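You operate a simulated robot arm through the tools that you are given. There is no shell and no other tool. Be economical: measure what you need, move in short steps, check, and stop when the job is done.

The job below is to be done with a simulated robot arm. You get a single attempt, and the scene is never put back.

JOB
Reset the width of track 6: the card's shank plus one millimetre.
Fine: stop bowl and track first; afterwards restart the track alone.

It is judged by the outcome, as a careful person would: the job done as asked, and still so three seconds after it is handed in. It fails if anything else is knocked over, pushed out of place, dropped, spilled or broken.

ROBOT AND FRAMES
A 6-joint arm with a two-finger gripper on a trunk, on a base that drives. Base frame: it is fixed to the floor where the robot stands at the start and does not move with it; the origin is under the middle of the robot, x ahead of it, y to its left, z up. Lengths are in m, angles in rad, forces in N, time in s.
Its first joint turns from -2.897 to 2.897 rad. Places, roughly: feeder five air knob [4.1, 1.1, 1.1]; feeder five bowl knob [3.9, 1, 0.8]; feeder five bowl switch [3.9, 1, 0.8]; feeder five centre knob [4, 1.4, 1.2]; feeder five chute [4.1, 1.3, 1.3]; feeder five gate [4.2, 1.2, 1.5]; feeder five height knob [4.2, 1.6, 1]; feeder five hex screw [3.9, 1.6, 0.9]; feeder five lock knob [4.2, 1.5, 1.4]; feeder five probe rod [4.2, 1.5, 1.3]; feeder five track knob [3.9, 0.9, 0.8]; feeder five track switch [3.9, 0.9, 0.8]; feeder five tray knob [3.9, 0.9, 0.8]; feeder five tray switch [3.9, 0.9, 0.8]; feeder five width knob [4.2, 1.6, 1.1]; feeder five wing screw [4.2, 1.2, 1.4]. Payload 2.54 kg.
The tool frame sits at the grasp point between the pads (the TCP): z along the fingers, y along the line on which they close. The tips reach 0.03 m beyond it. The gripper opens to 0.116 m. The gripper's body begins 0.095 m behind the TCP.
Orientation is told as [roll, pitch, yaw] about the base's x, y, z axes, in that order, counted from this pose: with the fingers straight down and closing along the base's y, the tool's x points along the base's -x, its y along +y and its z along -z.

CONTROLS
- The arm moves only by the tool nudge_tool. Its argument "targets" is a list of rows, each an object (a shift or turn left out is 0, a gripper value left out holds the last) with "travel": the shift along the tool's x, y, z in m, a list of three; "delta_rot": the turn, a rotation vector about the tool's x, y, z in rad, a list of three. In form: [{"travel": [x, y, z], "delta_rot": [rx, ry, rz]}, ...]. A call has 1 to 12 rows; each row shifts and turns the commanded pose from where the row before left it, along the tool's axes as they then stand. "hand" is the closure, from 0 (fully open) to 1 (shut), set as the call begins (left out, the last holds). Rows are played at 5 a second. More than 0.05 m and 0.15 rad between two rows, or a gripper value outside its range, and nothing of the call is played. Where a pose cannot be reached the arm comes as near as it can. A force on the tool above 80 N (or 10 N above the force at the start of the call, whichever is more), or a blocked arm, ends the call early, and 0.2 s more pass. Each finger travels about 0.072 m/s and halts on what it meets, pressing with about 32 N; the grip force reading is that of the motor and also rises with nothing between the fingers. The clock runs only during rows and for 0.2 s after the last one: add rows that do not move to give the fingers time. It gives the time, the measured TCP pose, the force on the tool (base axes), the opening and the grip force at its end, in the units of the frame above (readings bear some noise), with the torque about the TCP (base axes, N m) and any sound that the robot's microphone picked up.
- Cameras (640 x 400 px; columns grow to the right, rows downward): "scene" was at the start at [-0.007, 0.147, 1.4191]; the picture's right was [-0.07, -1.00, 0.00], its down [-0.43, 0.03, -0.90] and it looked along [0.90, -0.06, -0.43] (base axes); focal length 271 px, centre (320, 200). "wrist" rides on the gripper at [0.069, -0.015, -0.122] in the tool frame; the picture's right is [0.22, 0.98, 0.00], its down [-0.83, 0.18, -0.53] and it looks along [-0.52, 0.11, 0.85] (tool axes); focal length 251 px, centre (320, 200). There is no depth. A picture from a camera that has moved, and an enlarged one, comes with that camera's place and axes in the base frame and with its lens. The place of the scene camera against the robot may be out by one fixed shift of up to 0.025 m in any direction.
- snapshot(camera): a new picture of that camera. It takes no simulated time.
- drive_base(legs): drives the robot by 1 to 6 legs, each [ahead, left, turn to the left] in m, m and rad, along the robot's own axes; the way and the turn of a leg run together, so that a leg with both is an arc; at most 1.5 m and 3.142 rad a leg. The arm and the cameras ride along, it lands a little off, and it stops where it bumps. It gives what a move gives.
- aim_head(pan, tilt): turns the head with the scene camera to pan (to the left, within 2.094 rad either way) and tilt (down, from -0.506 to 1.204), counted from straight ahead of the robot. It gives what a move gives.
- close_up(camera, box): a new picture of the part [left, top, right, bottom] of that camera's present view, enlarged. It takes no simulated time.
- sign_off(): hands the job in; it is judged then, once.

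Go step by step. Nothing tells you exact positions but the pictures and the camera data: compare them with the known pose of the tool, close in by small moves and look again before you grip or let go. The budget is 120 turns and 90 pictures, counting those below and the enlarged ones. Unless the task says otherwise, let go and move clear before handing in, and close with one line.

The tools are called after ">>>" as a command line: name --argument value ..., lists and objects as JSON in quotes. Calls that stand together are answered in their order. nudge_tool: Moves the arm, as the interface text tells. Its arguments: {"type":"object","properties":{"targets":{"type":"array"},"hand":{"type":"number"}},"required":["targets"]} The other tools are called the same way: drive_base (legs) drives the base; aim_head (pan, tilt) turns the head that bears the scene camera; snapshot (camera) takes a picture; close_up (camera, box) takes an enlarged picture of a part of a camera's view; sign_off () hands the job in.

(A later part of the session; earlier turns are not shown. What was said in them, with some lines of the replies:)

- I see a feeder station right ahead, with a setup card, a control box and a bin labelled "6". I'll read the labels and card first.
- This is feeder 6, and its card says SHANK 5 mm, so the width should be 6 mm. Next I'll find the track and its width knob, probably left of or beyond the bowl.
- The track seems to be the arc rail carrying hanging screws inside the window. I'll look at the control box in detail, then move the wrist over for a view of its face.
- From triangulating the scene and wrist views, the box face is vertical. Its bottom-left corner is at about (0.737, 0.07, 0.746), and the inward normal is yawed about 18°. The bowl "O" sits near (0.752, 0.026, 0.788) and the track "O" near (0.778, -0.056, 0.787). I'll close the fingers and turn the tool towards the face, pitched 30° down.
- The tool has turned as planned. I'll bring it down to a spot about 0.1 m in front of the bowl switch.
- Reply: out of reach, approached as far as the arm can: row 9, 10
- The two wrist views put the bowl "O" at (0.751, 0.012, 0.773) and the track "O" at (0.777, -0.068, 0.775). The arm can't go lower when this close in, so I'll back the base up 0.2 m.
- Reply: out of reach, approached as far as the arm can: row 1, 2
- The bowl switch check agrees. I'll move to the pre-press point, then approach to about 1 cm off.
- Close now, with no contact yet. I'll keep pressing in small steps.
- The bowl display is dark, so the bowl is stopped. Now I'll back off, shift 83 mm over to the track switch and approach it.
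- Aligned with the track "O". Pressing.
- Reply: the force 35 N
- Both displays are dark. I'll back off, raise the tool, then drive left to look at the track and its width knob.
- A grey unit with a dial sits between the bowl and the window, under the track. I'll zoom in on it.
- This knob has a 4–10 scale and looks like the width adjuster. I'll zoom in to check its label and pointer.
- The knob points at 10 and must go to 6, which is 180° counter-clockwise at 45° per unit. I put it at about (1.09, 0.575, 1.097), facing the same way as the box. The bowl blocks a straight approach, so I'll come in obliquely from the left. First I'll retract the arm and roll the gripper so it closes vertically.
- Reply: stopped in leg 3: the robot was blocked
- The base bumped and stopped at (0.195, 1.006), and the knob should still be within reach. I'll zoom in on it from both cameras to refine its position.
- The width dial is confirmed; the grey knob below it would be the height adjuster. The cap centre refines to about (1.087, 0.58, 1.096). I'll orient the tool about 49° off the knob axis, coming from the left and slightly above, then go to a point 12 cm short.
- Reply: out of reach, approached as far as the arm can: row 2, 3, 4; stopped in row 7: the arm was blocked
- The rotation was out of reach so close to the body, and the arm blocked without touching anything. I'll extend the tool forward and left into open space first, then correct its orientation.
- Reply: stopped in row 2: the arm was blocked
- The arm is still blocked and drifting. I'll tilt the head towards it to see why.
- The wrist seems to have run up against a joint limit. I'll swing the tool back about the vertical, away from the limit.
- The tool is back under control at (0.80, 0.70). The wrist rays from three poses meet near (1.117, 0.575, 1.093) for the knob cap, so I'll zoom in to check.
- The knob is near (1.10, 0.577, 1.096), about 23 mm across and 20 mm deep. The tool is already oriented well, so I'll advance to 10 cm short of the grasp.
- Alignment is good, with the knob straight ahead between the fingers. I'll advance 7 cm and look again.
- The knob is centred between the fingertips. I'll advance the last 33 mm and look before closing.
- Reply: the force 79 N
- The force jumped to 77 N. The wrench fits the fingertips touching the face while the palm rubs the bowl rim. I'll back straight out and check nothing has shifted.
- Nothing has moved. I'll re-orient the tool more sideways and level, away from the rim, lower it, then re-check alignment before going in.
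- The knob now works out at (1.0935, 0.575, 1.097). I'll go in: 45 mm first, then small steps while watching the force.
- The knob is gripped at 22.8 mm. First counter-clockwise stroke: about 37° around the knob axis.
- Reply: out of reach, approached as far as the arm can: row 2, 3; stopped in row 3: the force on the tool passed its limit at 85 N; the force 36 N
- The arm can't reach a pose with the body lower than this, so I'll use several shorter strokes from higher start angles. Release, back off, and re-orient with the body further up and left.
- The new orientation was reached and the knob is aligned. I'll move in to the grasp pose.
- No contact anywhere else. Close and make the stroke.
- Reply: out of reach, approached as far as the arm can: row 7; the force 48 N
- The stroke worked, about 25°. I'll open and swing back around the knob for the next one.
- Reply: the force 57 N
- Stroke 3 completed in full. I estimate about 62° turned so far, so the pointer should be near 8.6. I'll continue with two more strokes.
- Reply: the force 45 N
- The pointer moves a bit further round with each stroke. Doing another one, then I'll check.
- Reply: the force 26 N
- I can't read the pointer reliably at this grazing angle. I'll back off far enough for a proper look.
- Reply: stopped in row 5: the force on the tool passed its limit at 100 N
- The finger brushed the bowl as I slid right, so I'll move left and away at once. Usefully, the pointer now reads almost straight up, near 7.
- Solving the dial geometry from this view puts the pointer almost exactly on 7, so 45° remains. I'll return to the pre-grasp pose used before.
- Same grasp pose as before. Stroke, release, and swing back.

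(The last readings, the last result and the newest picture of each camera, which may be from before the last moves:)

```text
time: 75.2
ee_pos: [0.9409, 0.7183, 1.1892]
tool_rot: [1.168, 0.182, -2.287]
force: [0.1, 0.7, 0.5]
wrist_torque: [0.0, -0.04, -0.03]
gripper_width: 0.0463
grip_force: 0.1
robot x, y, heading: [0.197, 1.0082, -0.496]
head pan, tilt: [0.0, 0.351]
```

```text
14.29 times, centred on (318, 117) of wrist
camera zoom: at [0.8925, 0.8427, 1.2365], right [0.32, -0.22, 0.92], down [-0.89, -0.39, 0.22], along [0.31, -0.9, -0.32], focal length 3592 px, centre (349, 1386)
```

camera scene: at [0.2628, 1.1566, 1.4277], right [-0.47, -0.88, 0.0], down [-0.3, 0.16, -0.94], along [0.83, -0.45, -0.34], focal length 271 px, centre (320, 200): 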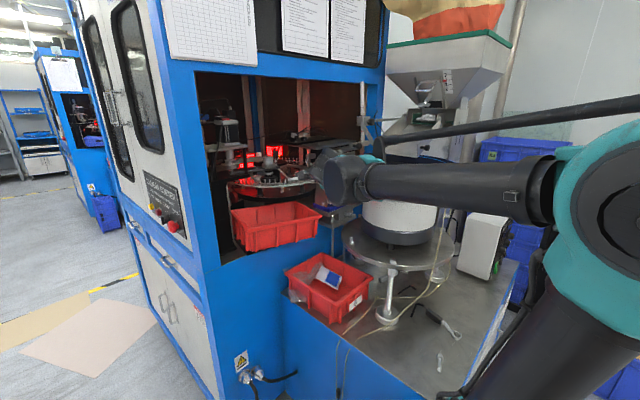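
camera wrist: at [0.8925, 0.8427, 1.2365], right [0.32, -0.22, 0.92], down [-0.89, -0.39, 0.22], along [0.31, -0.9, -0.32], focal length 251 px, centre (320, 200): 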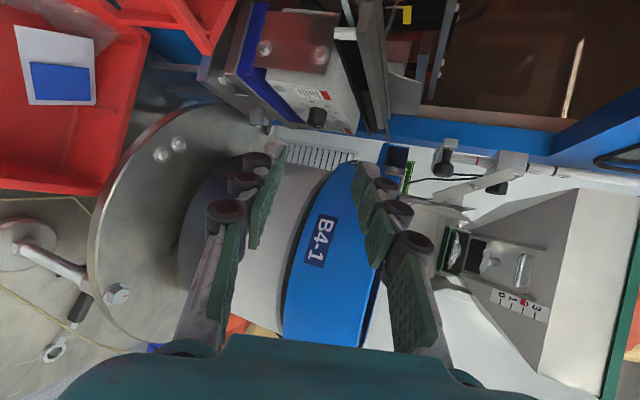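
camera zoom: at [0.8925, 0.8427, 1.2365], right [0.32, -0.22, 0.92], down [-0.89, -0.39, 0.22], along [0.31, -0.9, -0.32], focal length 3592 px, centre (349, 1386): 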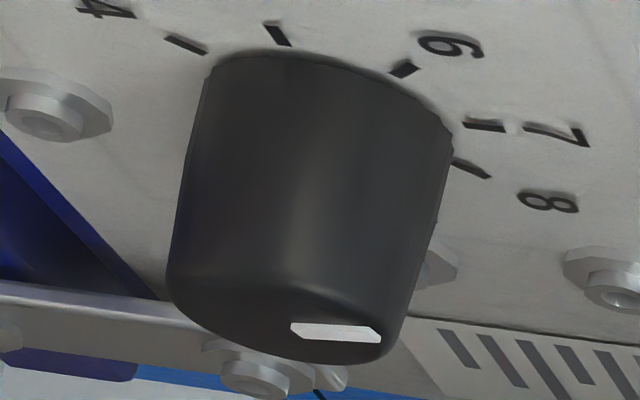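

High zoom gives about −10° from the 7 mark, so roughly 6.8, which fits the summed strokes with no slip. About 35° remains. I'll retrace the same path for another stroke.

>>> nudge_tool --targets '[{"travel": [-0.01, 0, 0.04]}, {"travel": [-0.01, 0, 0.045]}, {"travel": [-0.005, 0, 0.045]}, {"travel": [0, 0, 0.04]}, {"travel": [0, 0, 0.018]}, {"travel": [0, 0, 0.012]}, {}]'

>>> nudge_tool --hand 1 --targets '[{}, {}, {}, {"travel": [0, -0.002, 0], "delta_rot": [-0.102, 0, -0.0632]}, {"travel": [0, -0.002, 0], "delta_rot": [-0.102, 0, -0.0632]}, {"travel": [0, -0.002, 0], "delta_rot": [-0.102, 0, -0.0632]}, {"travel": [0, -0.002, 0], "delta_rot": [-0.102, 0, -0.0632]}, {}]'

>>> nudge_tool --hand 0.6 --targets '[{}, {}, {"travel": [0, 0.002, 0], "delta_rot": [0.102, 0, 0.0632]}, {"travel": [0, 0.002, 0], "delta_rot": [0.102, 0, 0.0632]}, {"travel": [0, 0.002, 0], "delta_rot": [0.102, 0, 0.0632]}, {"travel": [0, 0.002, 0], "delta_rot": [0.102, 0, 0.0632]}, {"travel": [0, 0, -0.03]}, {"travel": [0, 0, -0.04]}, {"travel": [0.005, 0, -0.045]}, {"travel": [0.01, 0, -0.045]}, {"travel": [0.01, 0, -0.04]}, {}]'

>>> close_up --camera "wrist" --box '[302, 103, 334, 131]'

```text
time: 76.8
ee_pos: [1.0769, 0.5922, 1.1077]
tool_rot: [1.166, 0.181, -2.287]
force: [-0.9, 0.1, -0.2]
wrist_torque: [-0.03, 0.04, 0.0]
gripper_width: 0.0467
grip_force: 0.1
robot x, y, heading: [0.1929, 1.0107, -0.492]
head pan, tilt: [0.0, 0.351]
```

```text
time: 78.5
ee_pos: [1.0743, 0.5929, 1.0996]
tool_rot: [1.549, -0.08, -2.229]
force: [31.9, 1.9, 16.4]
wrist_torque: [0.0, -1.03, 0.51]
gripper_width: 0.0233
grip_force: 45.5
robot x, y, heading: [0.1942, 1.0083, -0.492]
head pan, tilt: [0.0, 0.351]
```

```text
time: 81.2
ee_pos: [0.9417, 0.7215, 1.1908]
tool_rot: [1.166, 0.182, -2.29]
force: [0.0, 0.3, 0.4]
wrist_torque: [0.0, -0.02, 0.01]
gripper_width: 0.0466
grip_force: 0.0
robot x, y, heading: [0.1917, 1.0076, -0.492]
head pan, tilt: [0.0, 0.351]
```

```text
14.29 times, centred on (318, 117) of wrist
camera zoom: at [0.8919, 0.8454, 1.2366], right [0.32, -0.22, 0.92], down [-0.89, -0.39, 0.22], along [0.31, -0.9, -0.32], focal length 3592 px, centre (349, 1386)
```

zoom: 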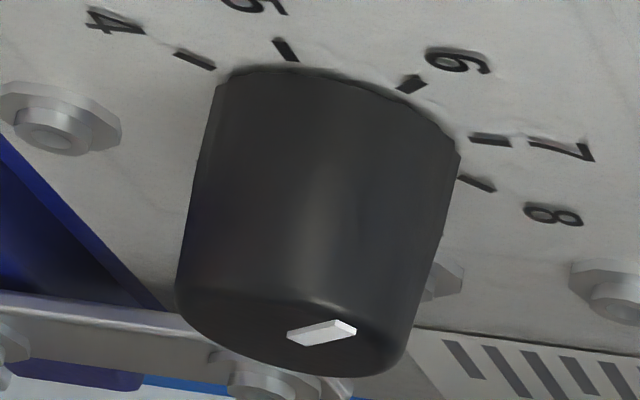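

The pointer now reads about −36° from 7, roughly 6.2, so about 8° is left. One small final stroke of 0.15 rad.

>>> nudge_tool --targets '[{"travel": [-0.01, 0, 0.04]}, {"travel": [-0.01, 0, 0.045]}, {"travel": [-0.005, 0, 0.045]}, {"travel": [0, 0, 0.04]}, {"travel": [0, 0, 0.018]}, {"travel": [0, 0, 0.012]}, {}]'

>>> nudge_tool --hand 1 --targets '[{}, {}, {}, {"travel": [0, -0.0013, 0], "delta_rot": [-0.0637, 0, -0.0395]}, {"travel": [0, -0.0013, 0], "delta_rot": [-0.0637, 0, -0.0395]}, {}]'

>>> nudge_tool --hand 0.6 --targets '[{}, {}, {"travel": [0, 0.0013, 0], "delta_rot": [0.0637, 0, 0.0395]}, {"travel": [0, 0.0013, 0], "delta_rot": [0.0637, 0, 0.0395]}, {"travel": [0, 0, -0.03]}, {"travel": [0, 0, -0.04]}, {"travel": [0.005, 0, -0.045]}, {"travel": [0.01, 0, -0.045]}, {"travel": [0.01, 0, -0.04]}, {}]'

>>> close_up --camera "wrist" --box '[302, 103, 334, 131]'

```text
time: 82.8
ee_pos: [1.0728, 0.5934, 1.1082]
tool_rot: [1.166, 0.181, -2.286]
force: [-0.2, 0.5, -0.3]
wrist_torque: [0.04, -0.01, 0.0]
gripper_width: 0.0462
grip_force: 0.1
robot x, y, heading: [0.1915, 1.0088, -0.495]
head pan, tilt: [0.0, 0.351]
```

```text
time: 84.2
ee_pos: [1.0727, 0.5937, 1.1055]
tool_rot: [1.298, 0.109, -2.261]
force: [-8.3, 8.9, 3.2]
wrist_torque: [0.03, -0.17, 0.0]
gripper_width: 0.0226
grip_force: 44.8
robot x, y, heading: [0.1947, 1.0111, -0.498]
head pan, tilt: [0.0, 0.351]
```

```text
time: 86.3
ee_pos: [0.9428, 0.7191, 1.1905]
tool_rot: [1.166, 0.182, -2.288]
force: [-0.2, 0.5, 0.4]
wrist_torque: [-0.03, 0.01, 0.01]
gripper_width: 0.0465
grip_force: 0.0
robot x, y, heading: [0.1919, 1.0091, -0.495]
head pan, tilt: [0.0, 0.351]
```

```text
14.29 times, centred on (318, 117) of wrist
camera zoom: at [0.8934, 0.8439, 1.2375], right [0.32, -0.22, 0.92], down [-0.89, -0.39, 0.22], along [0.31, -0.9, -0.32], focal length 3592 px, centre (349, 1386)
```

zoom: 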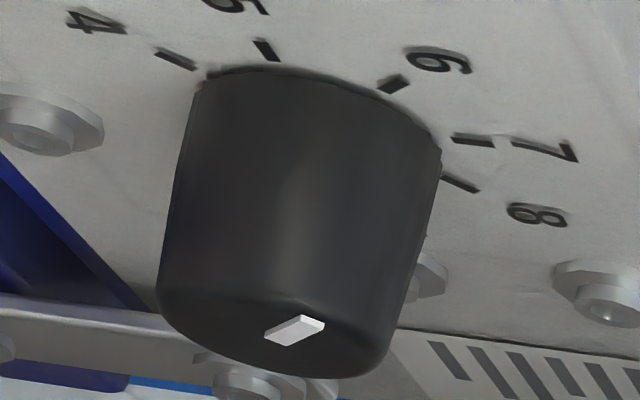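

The pointer line is now parallel to the 6 tick, so the width is 6 mm. Next I'll back the base out the way it came, go back to the control box and restart the track only.

>>> drive_base --legs '[[-0.35, -0.19, 0], [0, 0, 0.497], [0, -1.0, 0]]'

```text
time: 95.0
ee_pos: [0.586, 0.0836, 1.1906]
tool_rot: [1.166, 0.183, -1.815]
force: [-0.9, 0.8, 0.5]
wrist_torque: [0.03, -0.01, 0.0]
gripper_width: 0.0466
grip_force: 0.1
robot x, y, heading: [-0.2103, -0.0019, -0.026]
head pan, tilt: [0.0, 0.351]
```

>>> nudge_tool --hand 1 --targets '[{"delta_rot": [0.0205, 0.0552, -0.1335]}, {"delta_rot": [0.0205, 0.0552, -0.1335]}, {"delta_rot": [0.0205, 0.0552, -0.1335]}, {"delta_rot": [0.0205, 0.0552, -0.1335]}, {"delta_rot": [0.0205, 0.0552, -0.1335]}, {"delta_rot": [0.0205, 0.0552, -0.1335]}, {"delta_rot": [0.0205, 0.0552, -0.1335]}, {"delta_rot": [0.0205, 0.0552, -0.1335]}, {"delta_rot": [0.0205, 0.0552, -0.1335]}, {"delta_rot": [0.0205, 0.0552, -0.1335]}, {"delta_rot": [0.0205, 0.0552, -0.1335]}, {"delta_rot": [0.0205, 0.0552, -0.1335]}]'

>>> nudge_tool --targets '[{"delta_rot": [0.0205, 0.0552, -0.1335]}, {"delta_rot": [0.0205, 0.0552, -0.1335]}, {"delta_rot": [0.0205, 0.0552, -0.1335]}, {}]'

>>> aim_head --pan -0.05 --tilt 0.6

```text
time: 97.6
ee_pos: [0.5861, 0.0833, 1.1902]
tool_rot: [0.337, -0.622, -0.178]
force: [-0.1, -0.4, 0.0]
wrist_torque: [-0.03, -0.03, 0.01]
gripper_width: 0.0004
grip_force: 28.9
robot x, y, heading: [-0.2133, -0.0027, -0.023]
head pan, tilt: [0.0, 0.351]
```

```text
time: 98.6
ee_pos: [0.5866, 0.0834, 1.1904]
tool_rot: [-0.005, -0.523, 0.324]
force: [1.0, -0.3, 0.3]
wrist_torque: [-0.03, 0.01, 0.02]
gripper_width: 0.0
grip_force: 29.1
robot x, y, heading: [-0.2144, 0.0021, -0.026]
head pan, tilt: [0.0, 0.351]
```

```text
time: 99.4
ee_pos: [0.5856, 0.0832, 1.1903]
tool_rot: [-0.001, -0.525, 0.322]
force: [1.1, 0.2, 0.6]
wrist_torque: [-0.03, -0.04, 0.0]
gripper_width: 0.0
grip_force: 29.1
robot x, y, heading: [-0.2125, 0.0, -0.024]
head pan, tilt: [-0.051, 0.6]
```

>>> nudge_tool --targets '[{"travel": [0.0141, -0.0227, 0.0376]}, {"travel": [0.0141, -0.0227, 0.0376]}, {"travel": [0.0141, -0.0227, 0.0376]}, {"travel": [0.0141, -0.0227, 0.0376]}, {"travel": [0.0141, -0.0227, 0.0376]}, {"travel": [0.0141, -0.0227, 0.0376]}, {"travel": [0.0141, -0.0227, 0.0376]}, {"travel": [0.0141, -0.0227, 0.0376]}, {"travel": [0.0141, -0.0227, 0.0376]}, {}]'

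>>> snapshot --camera "wrist"

>>> close_up --camera "scene" --box '[280, 130, 400, 220]'

```text
time: 101.6
ee_pos: [0.7077, -0.0925, 0.8344]
tool_rot: [-0.001, -0.524, 0.322]
force: [0.4, -0.8, -0.3]
wrist_torque: [-0.03, 0.02, 0.01]
gripper_width: 0.0
grip_force: 28.7
robot x, y, heading: [-0.2111, -0.0029, -0.022]
head pan, tilt: [-0.051, 0.6]
```

```text
16 pictures are left
camera wrist: at [0.597, -0.1454, 0.906], right [-0.48, 0.87, -0.11], down [0.37, 0.32, 0.88], along [0.79, 0.38, -0.47], focal length 251 px, centre (320, 200)
```

wrist: 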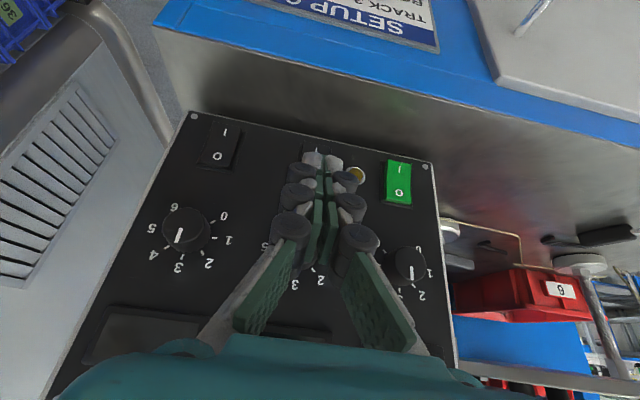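

```text
4.44 times, centred on (340, 175) of scene
camera zoom: at [-0.2195, 0.1496, 1.4049], right [-0.07, -1.0, 0.0], down [-0.56, 0.04, -0.83], along [0.82, -0.06, -0.56], focal length 1204 px, centre (231, 311)
```

zoom: 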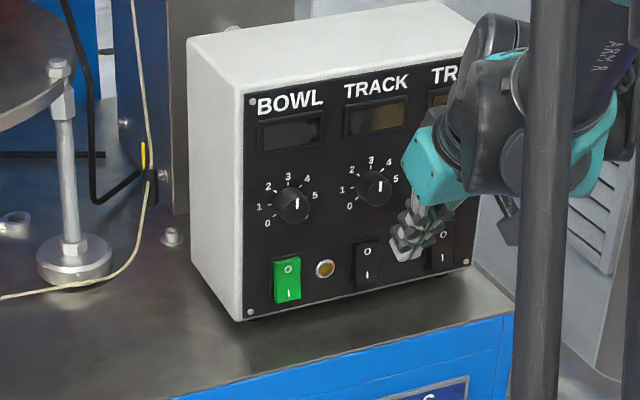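

Aligned above the track switch. I'll lower 6 cm and move forward to about 1 cm from the lower "I" half.

>>> nudge_tool --targets '[{"travel": [0.015, 0, 0.026]}, {"travel": [0.015, 0, 0.026]}, {"travel": [-0.0173, 0, 0.01]}, {"travel": [-0.0173, 0, 0.01]}, {}]'

>>> snapshot --camera "wrist"

>>> close_up --camera "scene" --box '[280, 130, 400, 220]'

```text
time: 102.8
ee_pos: [0.7455, -0.0802, 0.774]
tool_rot: [-0.003, -0.523, 0.322]
force: [-0.7, 0.4, 0.3]
wrist_torque: [-0.02, 0.03, 0.02]
gripper_width: 0.0
grip_force: 28.2
robot x, y, heading: [-0.2102, 0.0019, -0.022]
head pan, tilt: [-0.051, 0.6]
```

```text
14 pictures are left
camera wrist: at [0.6344, -0.1331, 0.8465], right [-0.48, 0.87, -0.11], down [0.37, 0.31, 0.88], along [0.79, 0.38, -0.47], focal length 251 px, centre (320, 200)
```

wrist: 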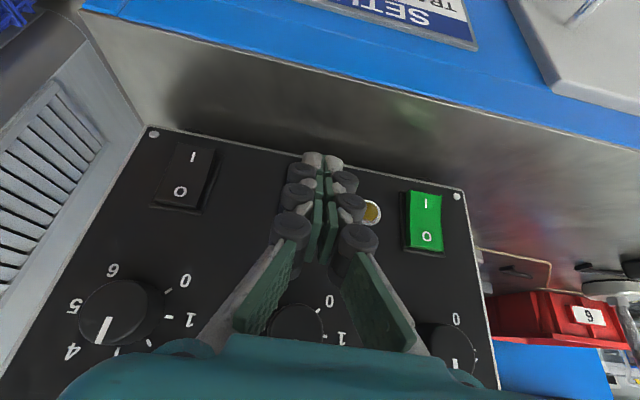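

```text
4.44 times, centred on (340, 175) of scene
camera zoom: at [-0.2195, 0.1497, 1.4049], right [-0.07, -1.0, 0.0], down [-0.56, 0.04, -0.83], along [0.82, -0.06, -0.56], focal length 1204 px, centre (231, 311)
```

zoom: 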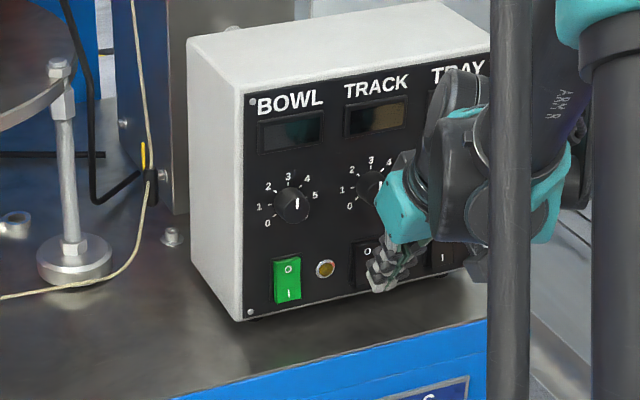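

>>> nudge_tool --targets '[{"travel": [-0.00346, 0, 0.002]}, {"travel": [-0.00346, 0, 0.002]}, {"travel": [-0.0026, 0, 0.0015]}]'

>>> close_up --camera "scene" --box '[280, 130, 400, 220]'

```text
time: 103.6
ee_pos: [0.7561, -0.0767, 0.7751]
tool_rot: [-0.002, -0.522, 0.324]
force: [0.8, 0.1, 0.3]
wrist_torque: [-0.01, -0.03, -0.02]
gripper_width: 0.0001
grip_force: 28.5
robot x, y, heading: [-0.213, -0.0019, -0.026]
head pan, tilt: [-0.051, 0.6]
```

```text
4.44 times, centred on (340, 175) of scene
camera zoom: at [-0.2195, 0.1496, 1.4049], right [-0.07, -1.0, 0.0], down [-0.56, 0.04, -0.83], along [0.82, -0.06, -0.56], focal length 1204 px, centre (231, 311)
```

zoom: 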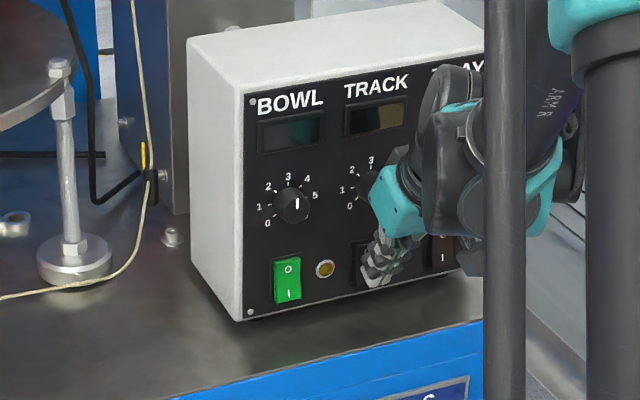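

>>> nudge_tool --targets '[{"travel": [-0.00346, 0, 0.002]}, {"travel": [-0.0026, 0, 0.0015]}, {"travel": [-0.0017, 0, 0.001]}]'

>>> close_up --camera "scene" --box '[280, 130, 400, 220]'

```text
time: 104.4
ee_pos: [0.7603, -0.0747, 0.7735]
tool_rot: [0.001, -0.514, 0.323]
force: [-70.3, -9.9, -16.7]
wrist_torque: [-0.73, 1.51, 0.2]
gripper_width: 0.0061
grip_force: 28.2
robot x, y, heading: [-0.2124, -0.002, -0.02]
head pan, tilt: [-0.051, 0.6]
```

```text
4.44 times, centred on (340, 175) of scene
camera zoom: at [-0.2215, 0.1492, 1.4049], right [-0.07, -1.0, 0.0], down [-0.56, 0.04, -0.83], along [0.82, -0.06, -0.56], focal length 1204 px, centre (231, 311)
```

zoom: 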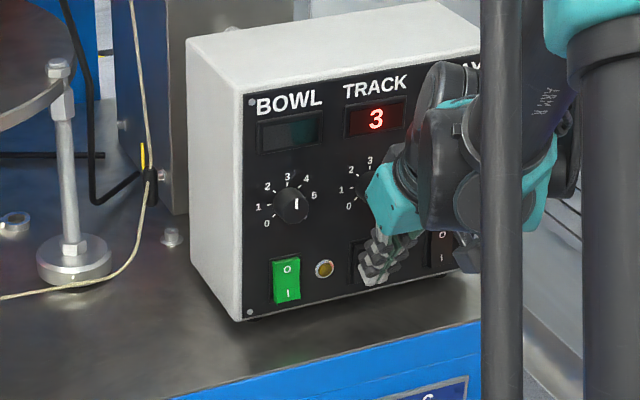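

The track is on again showing 3, and the bowl is still dark. I'll back straight off, raise the tool clear and verify everything.

>>> nudge_tool --targets '[{"travel": [0.0173, 0, -0.01]}, {"travel": [0.026, 0, -0.015]}, {"travel": [0.0346, 0, -0.02]}, {"travel": [0.0346, 0, -0.02]}, {"travel": [-0.02, 0, -0.035]}, {"travel": [-0.02, 0, -0.035]}, {"travel": [-0.02, 0, -0.035]}, {"travel": [-0.02, 0, -0.035]}, {"travel": [-0.02, 0, -0.035]}, {"travel": [-0.02, 0, -0.035]}, {}]'

>>> snapshot --camera "scene"

>>> close_up --camera "scene" --box '[280, 130, 400, 220]'

```text
time: 106.8
ee_pos: [0.641, -0.1147, 1.0177]
tool_rot: [-0.002, -0.524, 0.324]
force: [-0.4, 0.3, 0.1]
wrist_torque: [0.01, 0.0, 0.02]
gripper_width: 0.0
grip_force: 28.7
robot x, y, heading: [-0.2141, 0.0006, -0.025]
head pan, tilt: [-0.051, 0.6]
```

```text
10 pictures are left
camera scene: at [-0.2195, 0.1496, 1.4049], right [-0.07, -1.0, 0.0], down [-0.56, 0.04, -0.83], along [0.82, -0.06, -0.56], focal length 271 px, centre (320, 200)
```

scene: 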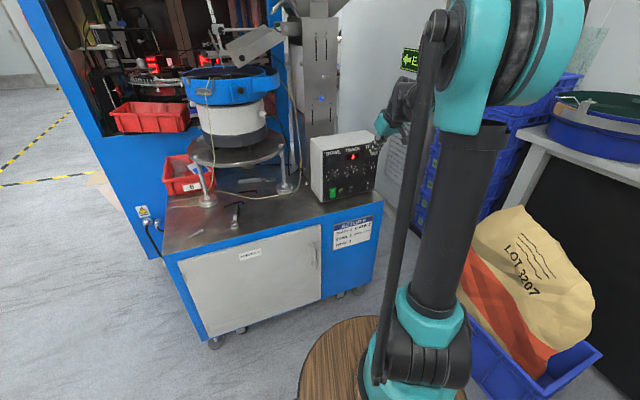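

```text
4.44 times, centred on (340, 175) of scene
camera zoom: at [-0.2195, 0.1496, 1.4049], right [-0.07, -1.0, 0.0], down [-0.56, 0.04, -0.83], along [0.82, -0.06, -0.56], focal length 1204 px, centre (231, 311)
```

zoom: 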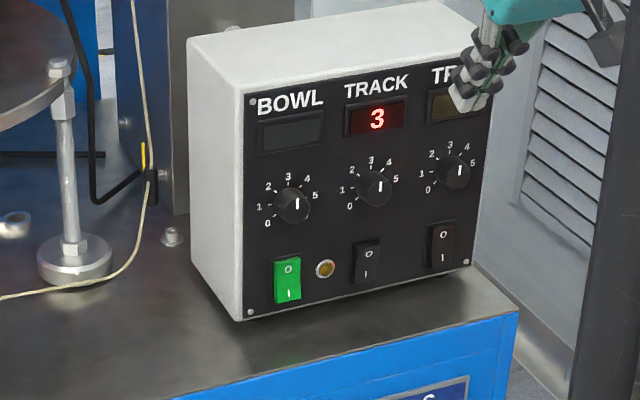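

The track runs alone at 3, the bowl and tray are off, the width dial was set to 6, and the arm is clear with nothing out of place. Handing in.

>>> sign_off

```text
The job is handed in.
```

Track 6's width dial is set to 6 mm (5 mm shank + 1 mm). I stopped the bowl and track first and restarted only the track. On the way the gripper bumped the bowl twice, with no visible shift.
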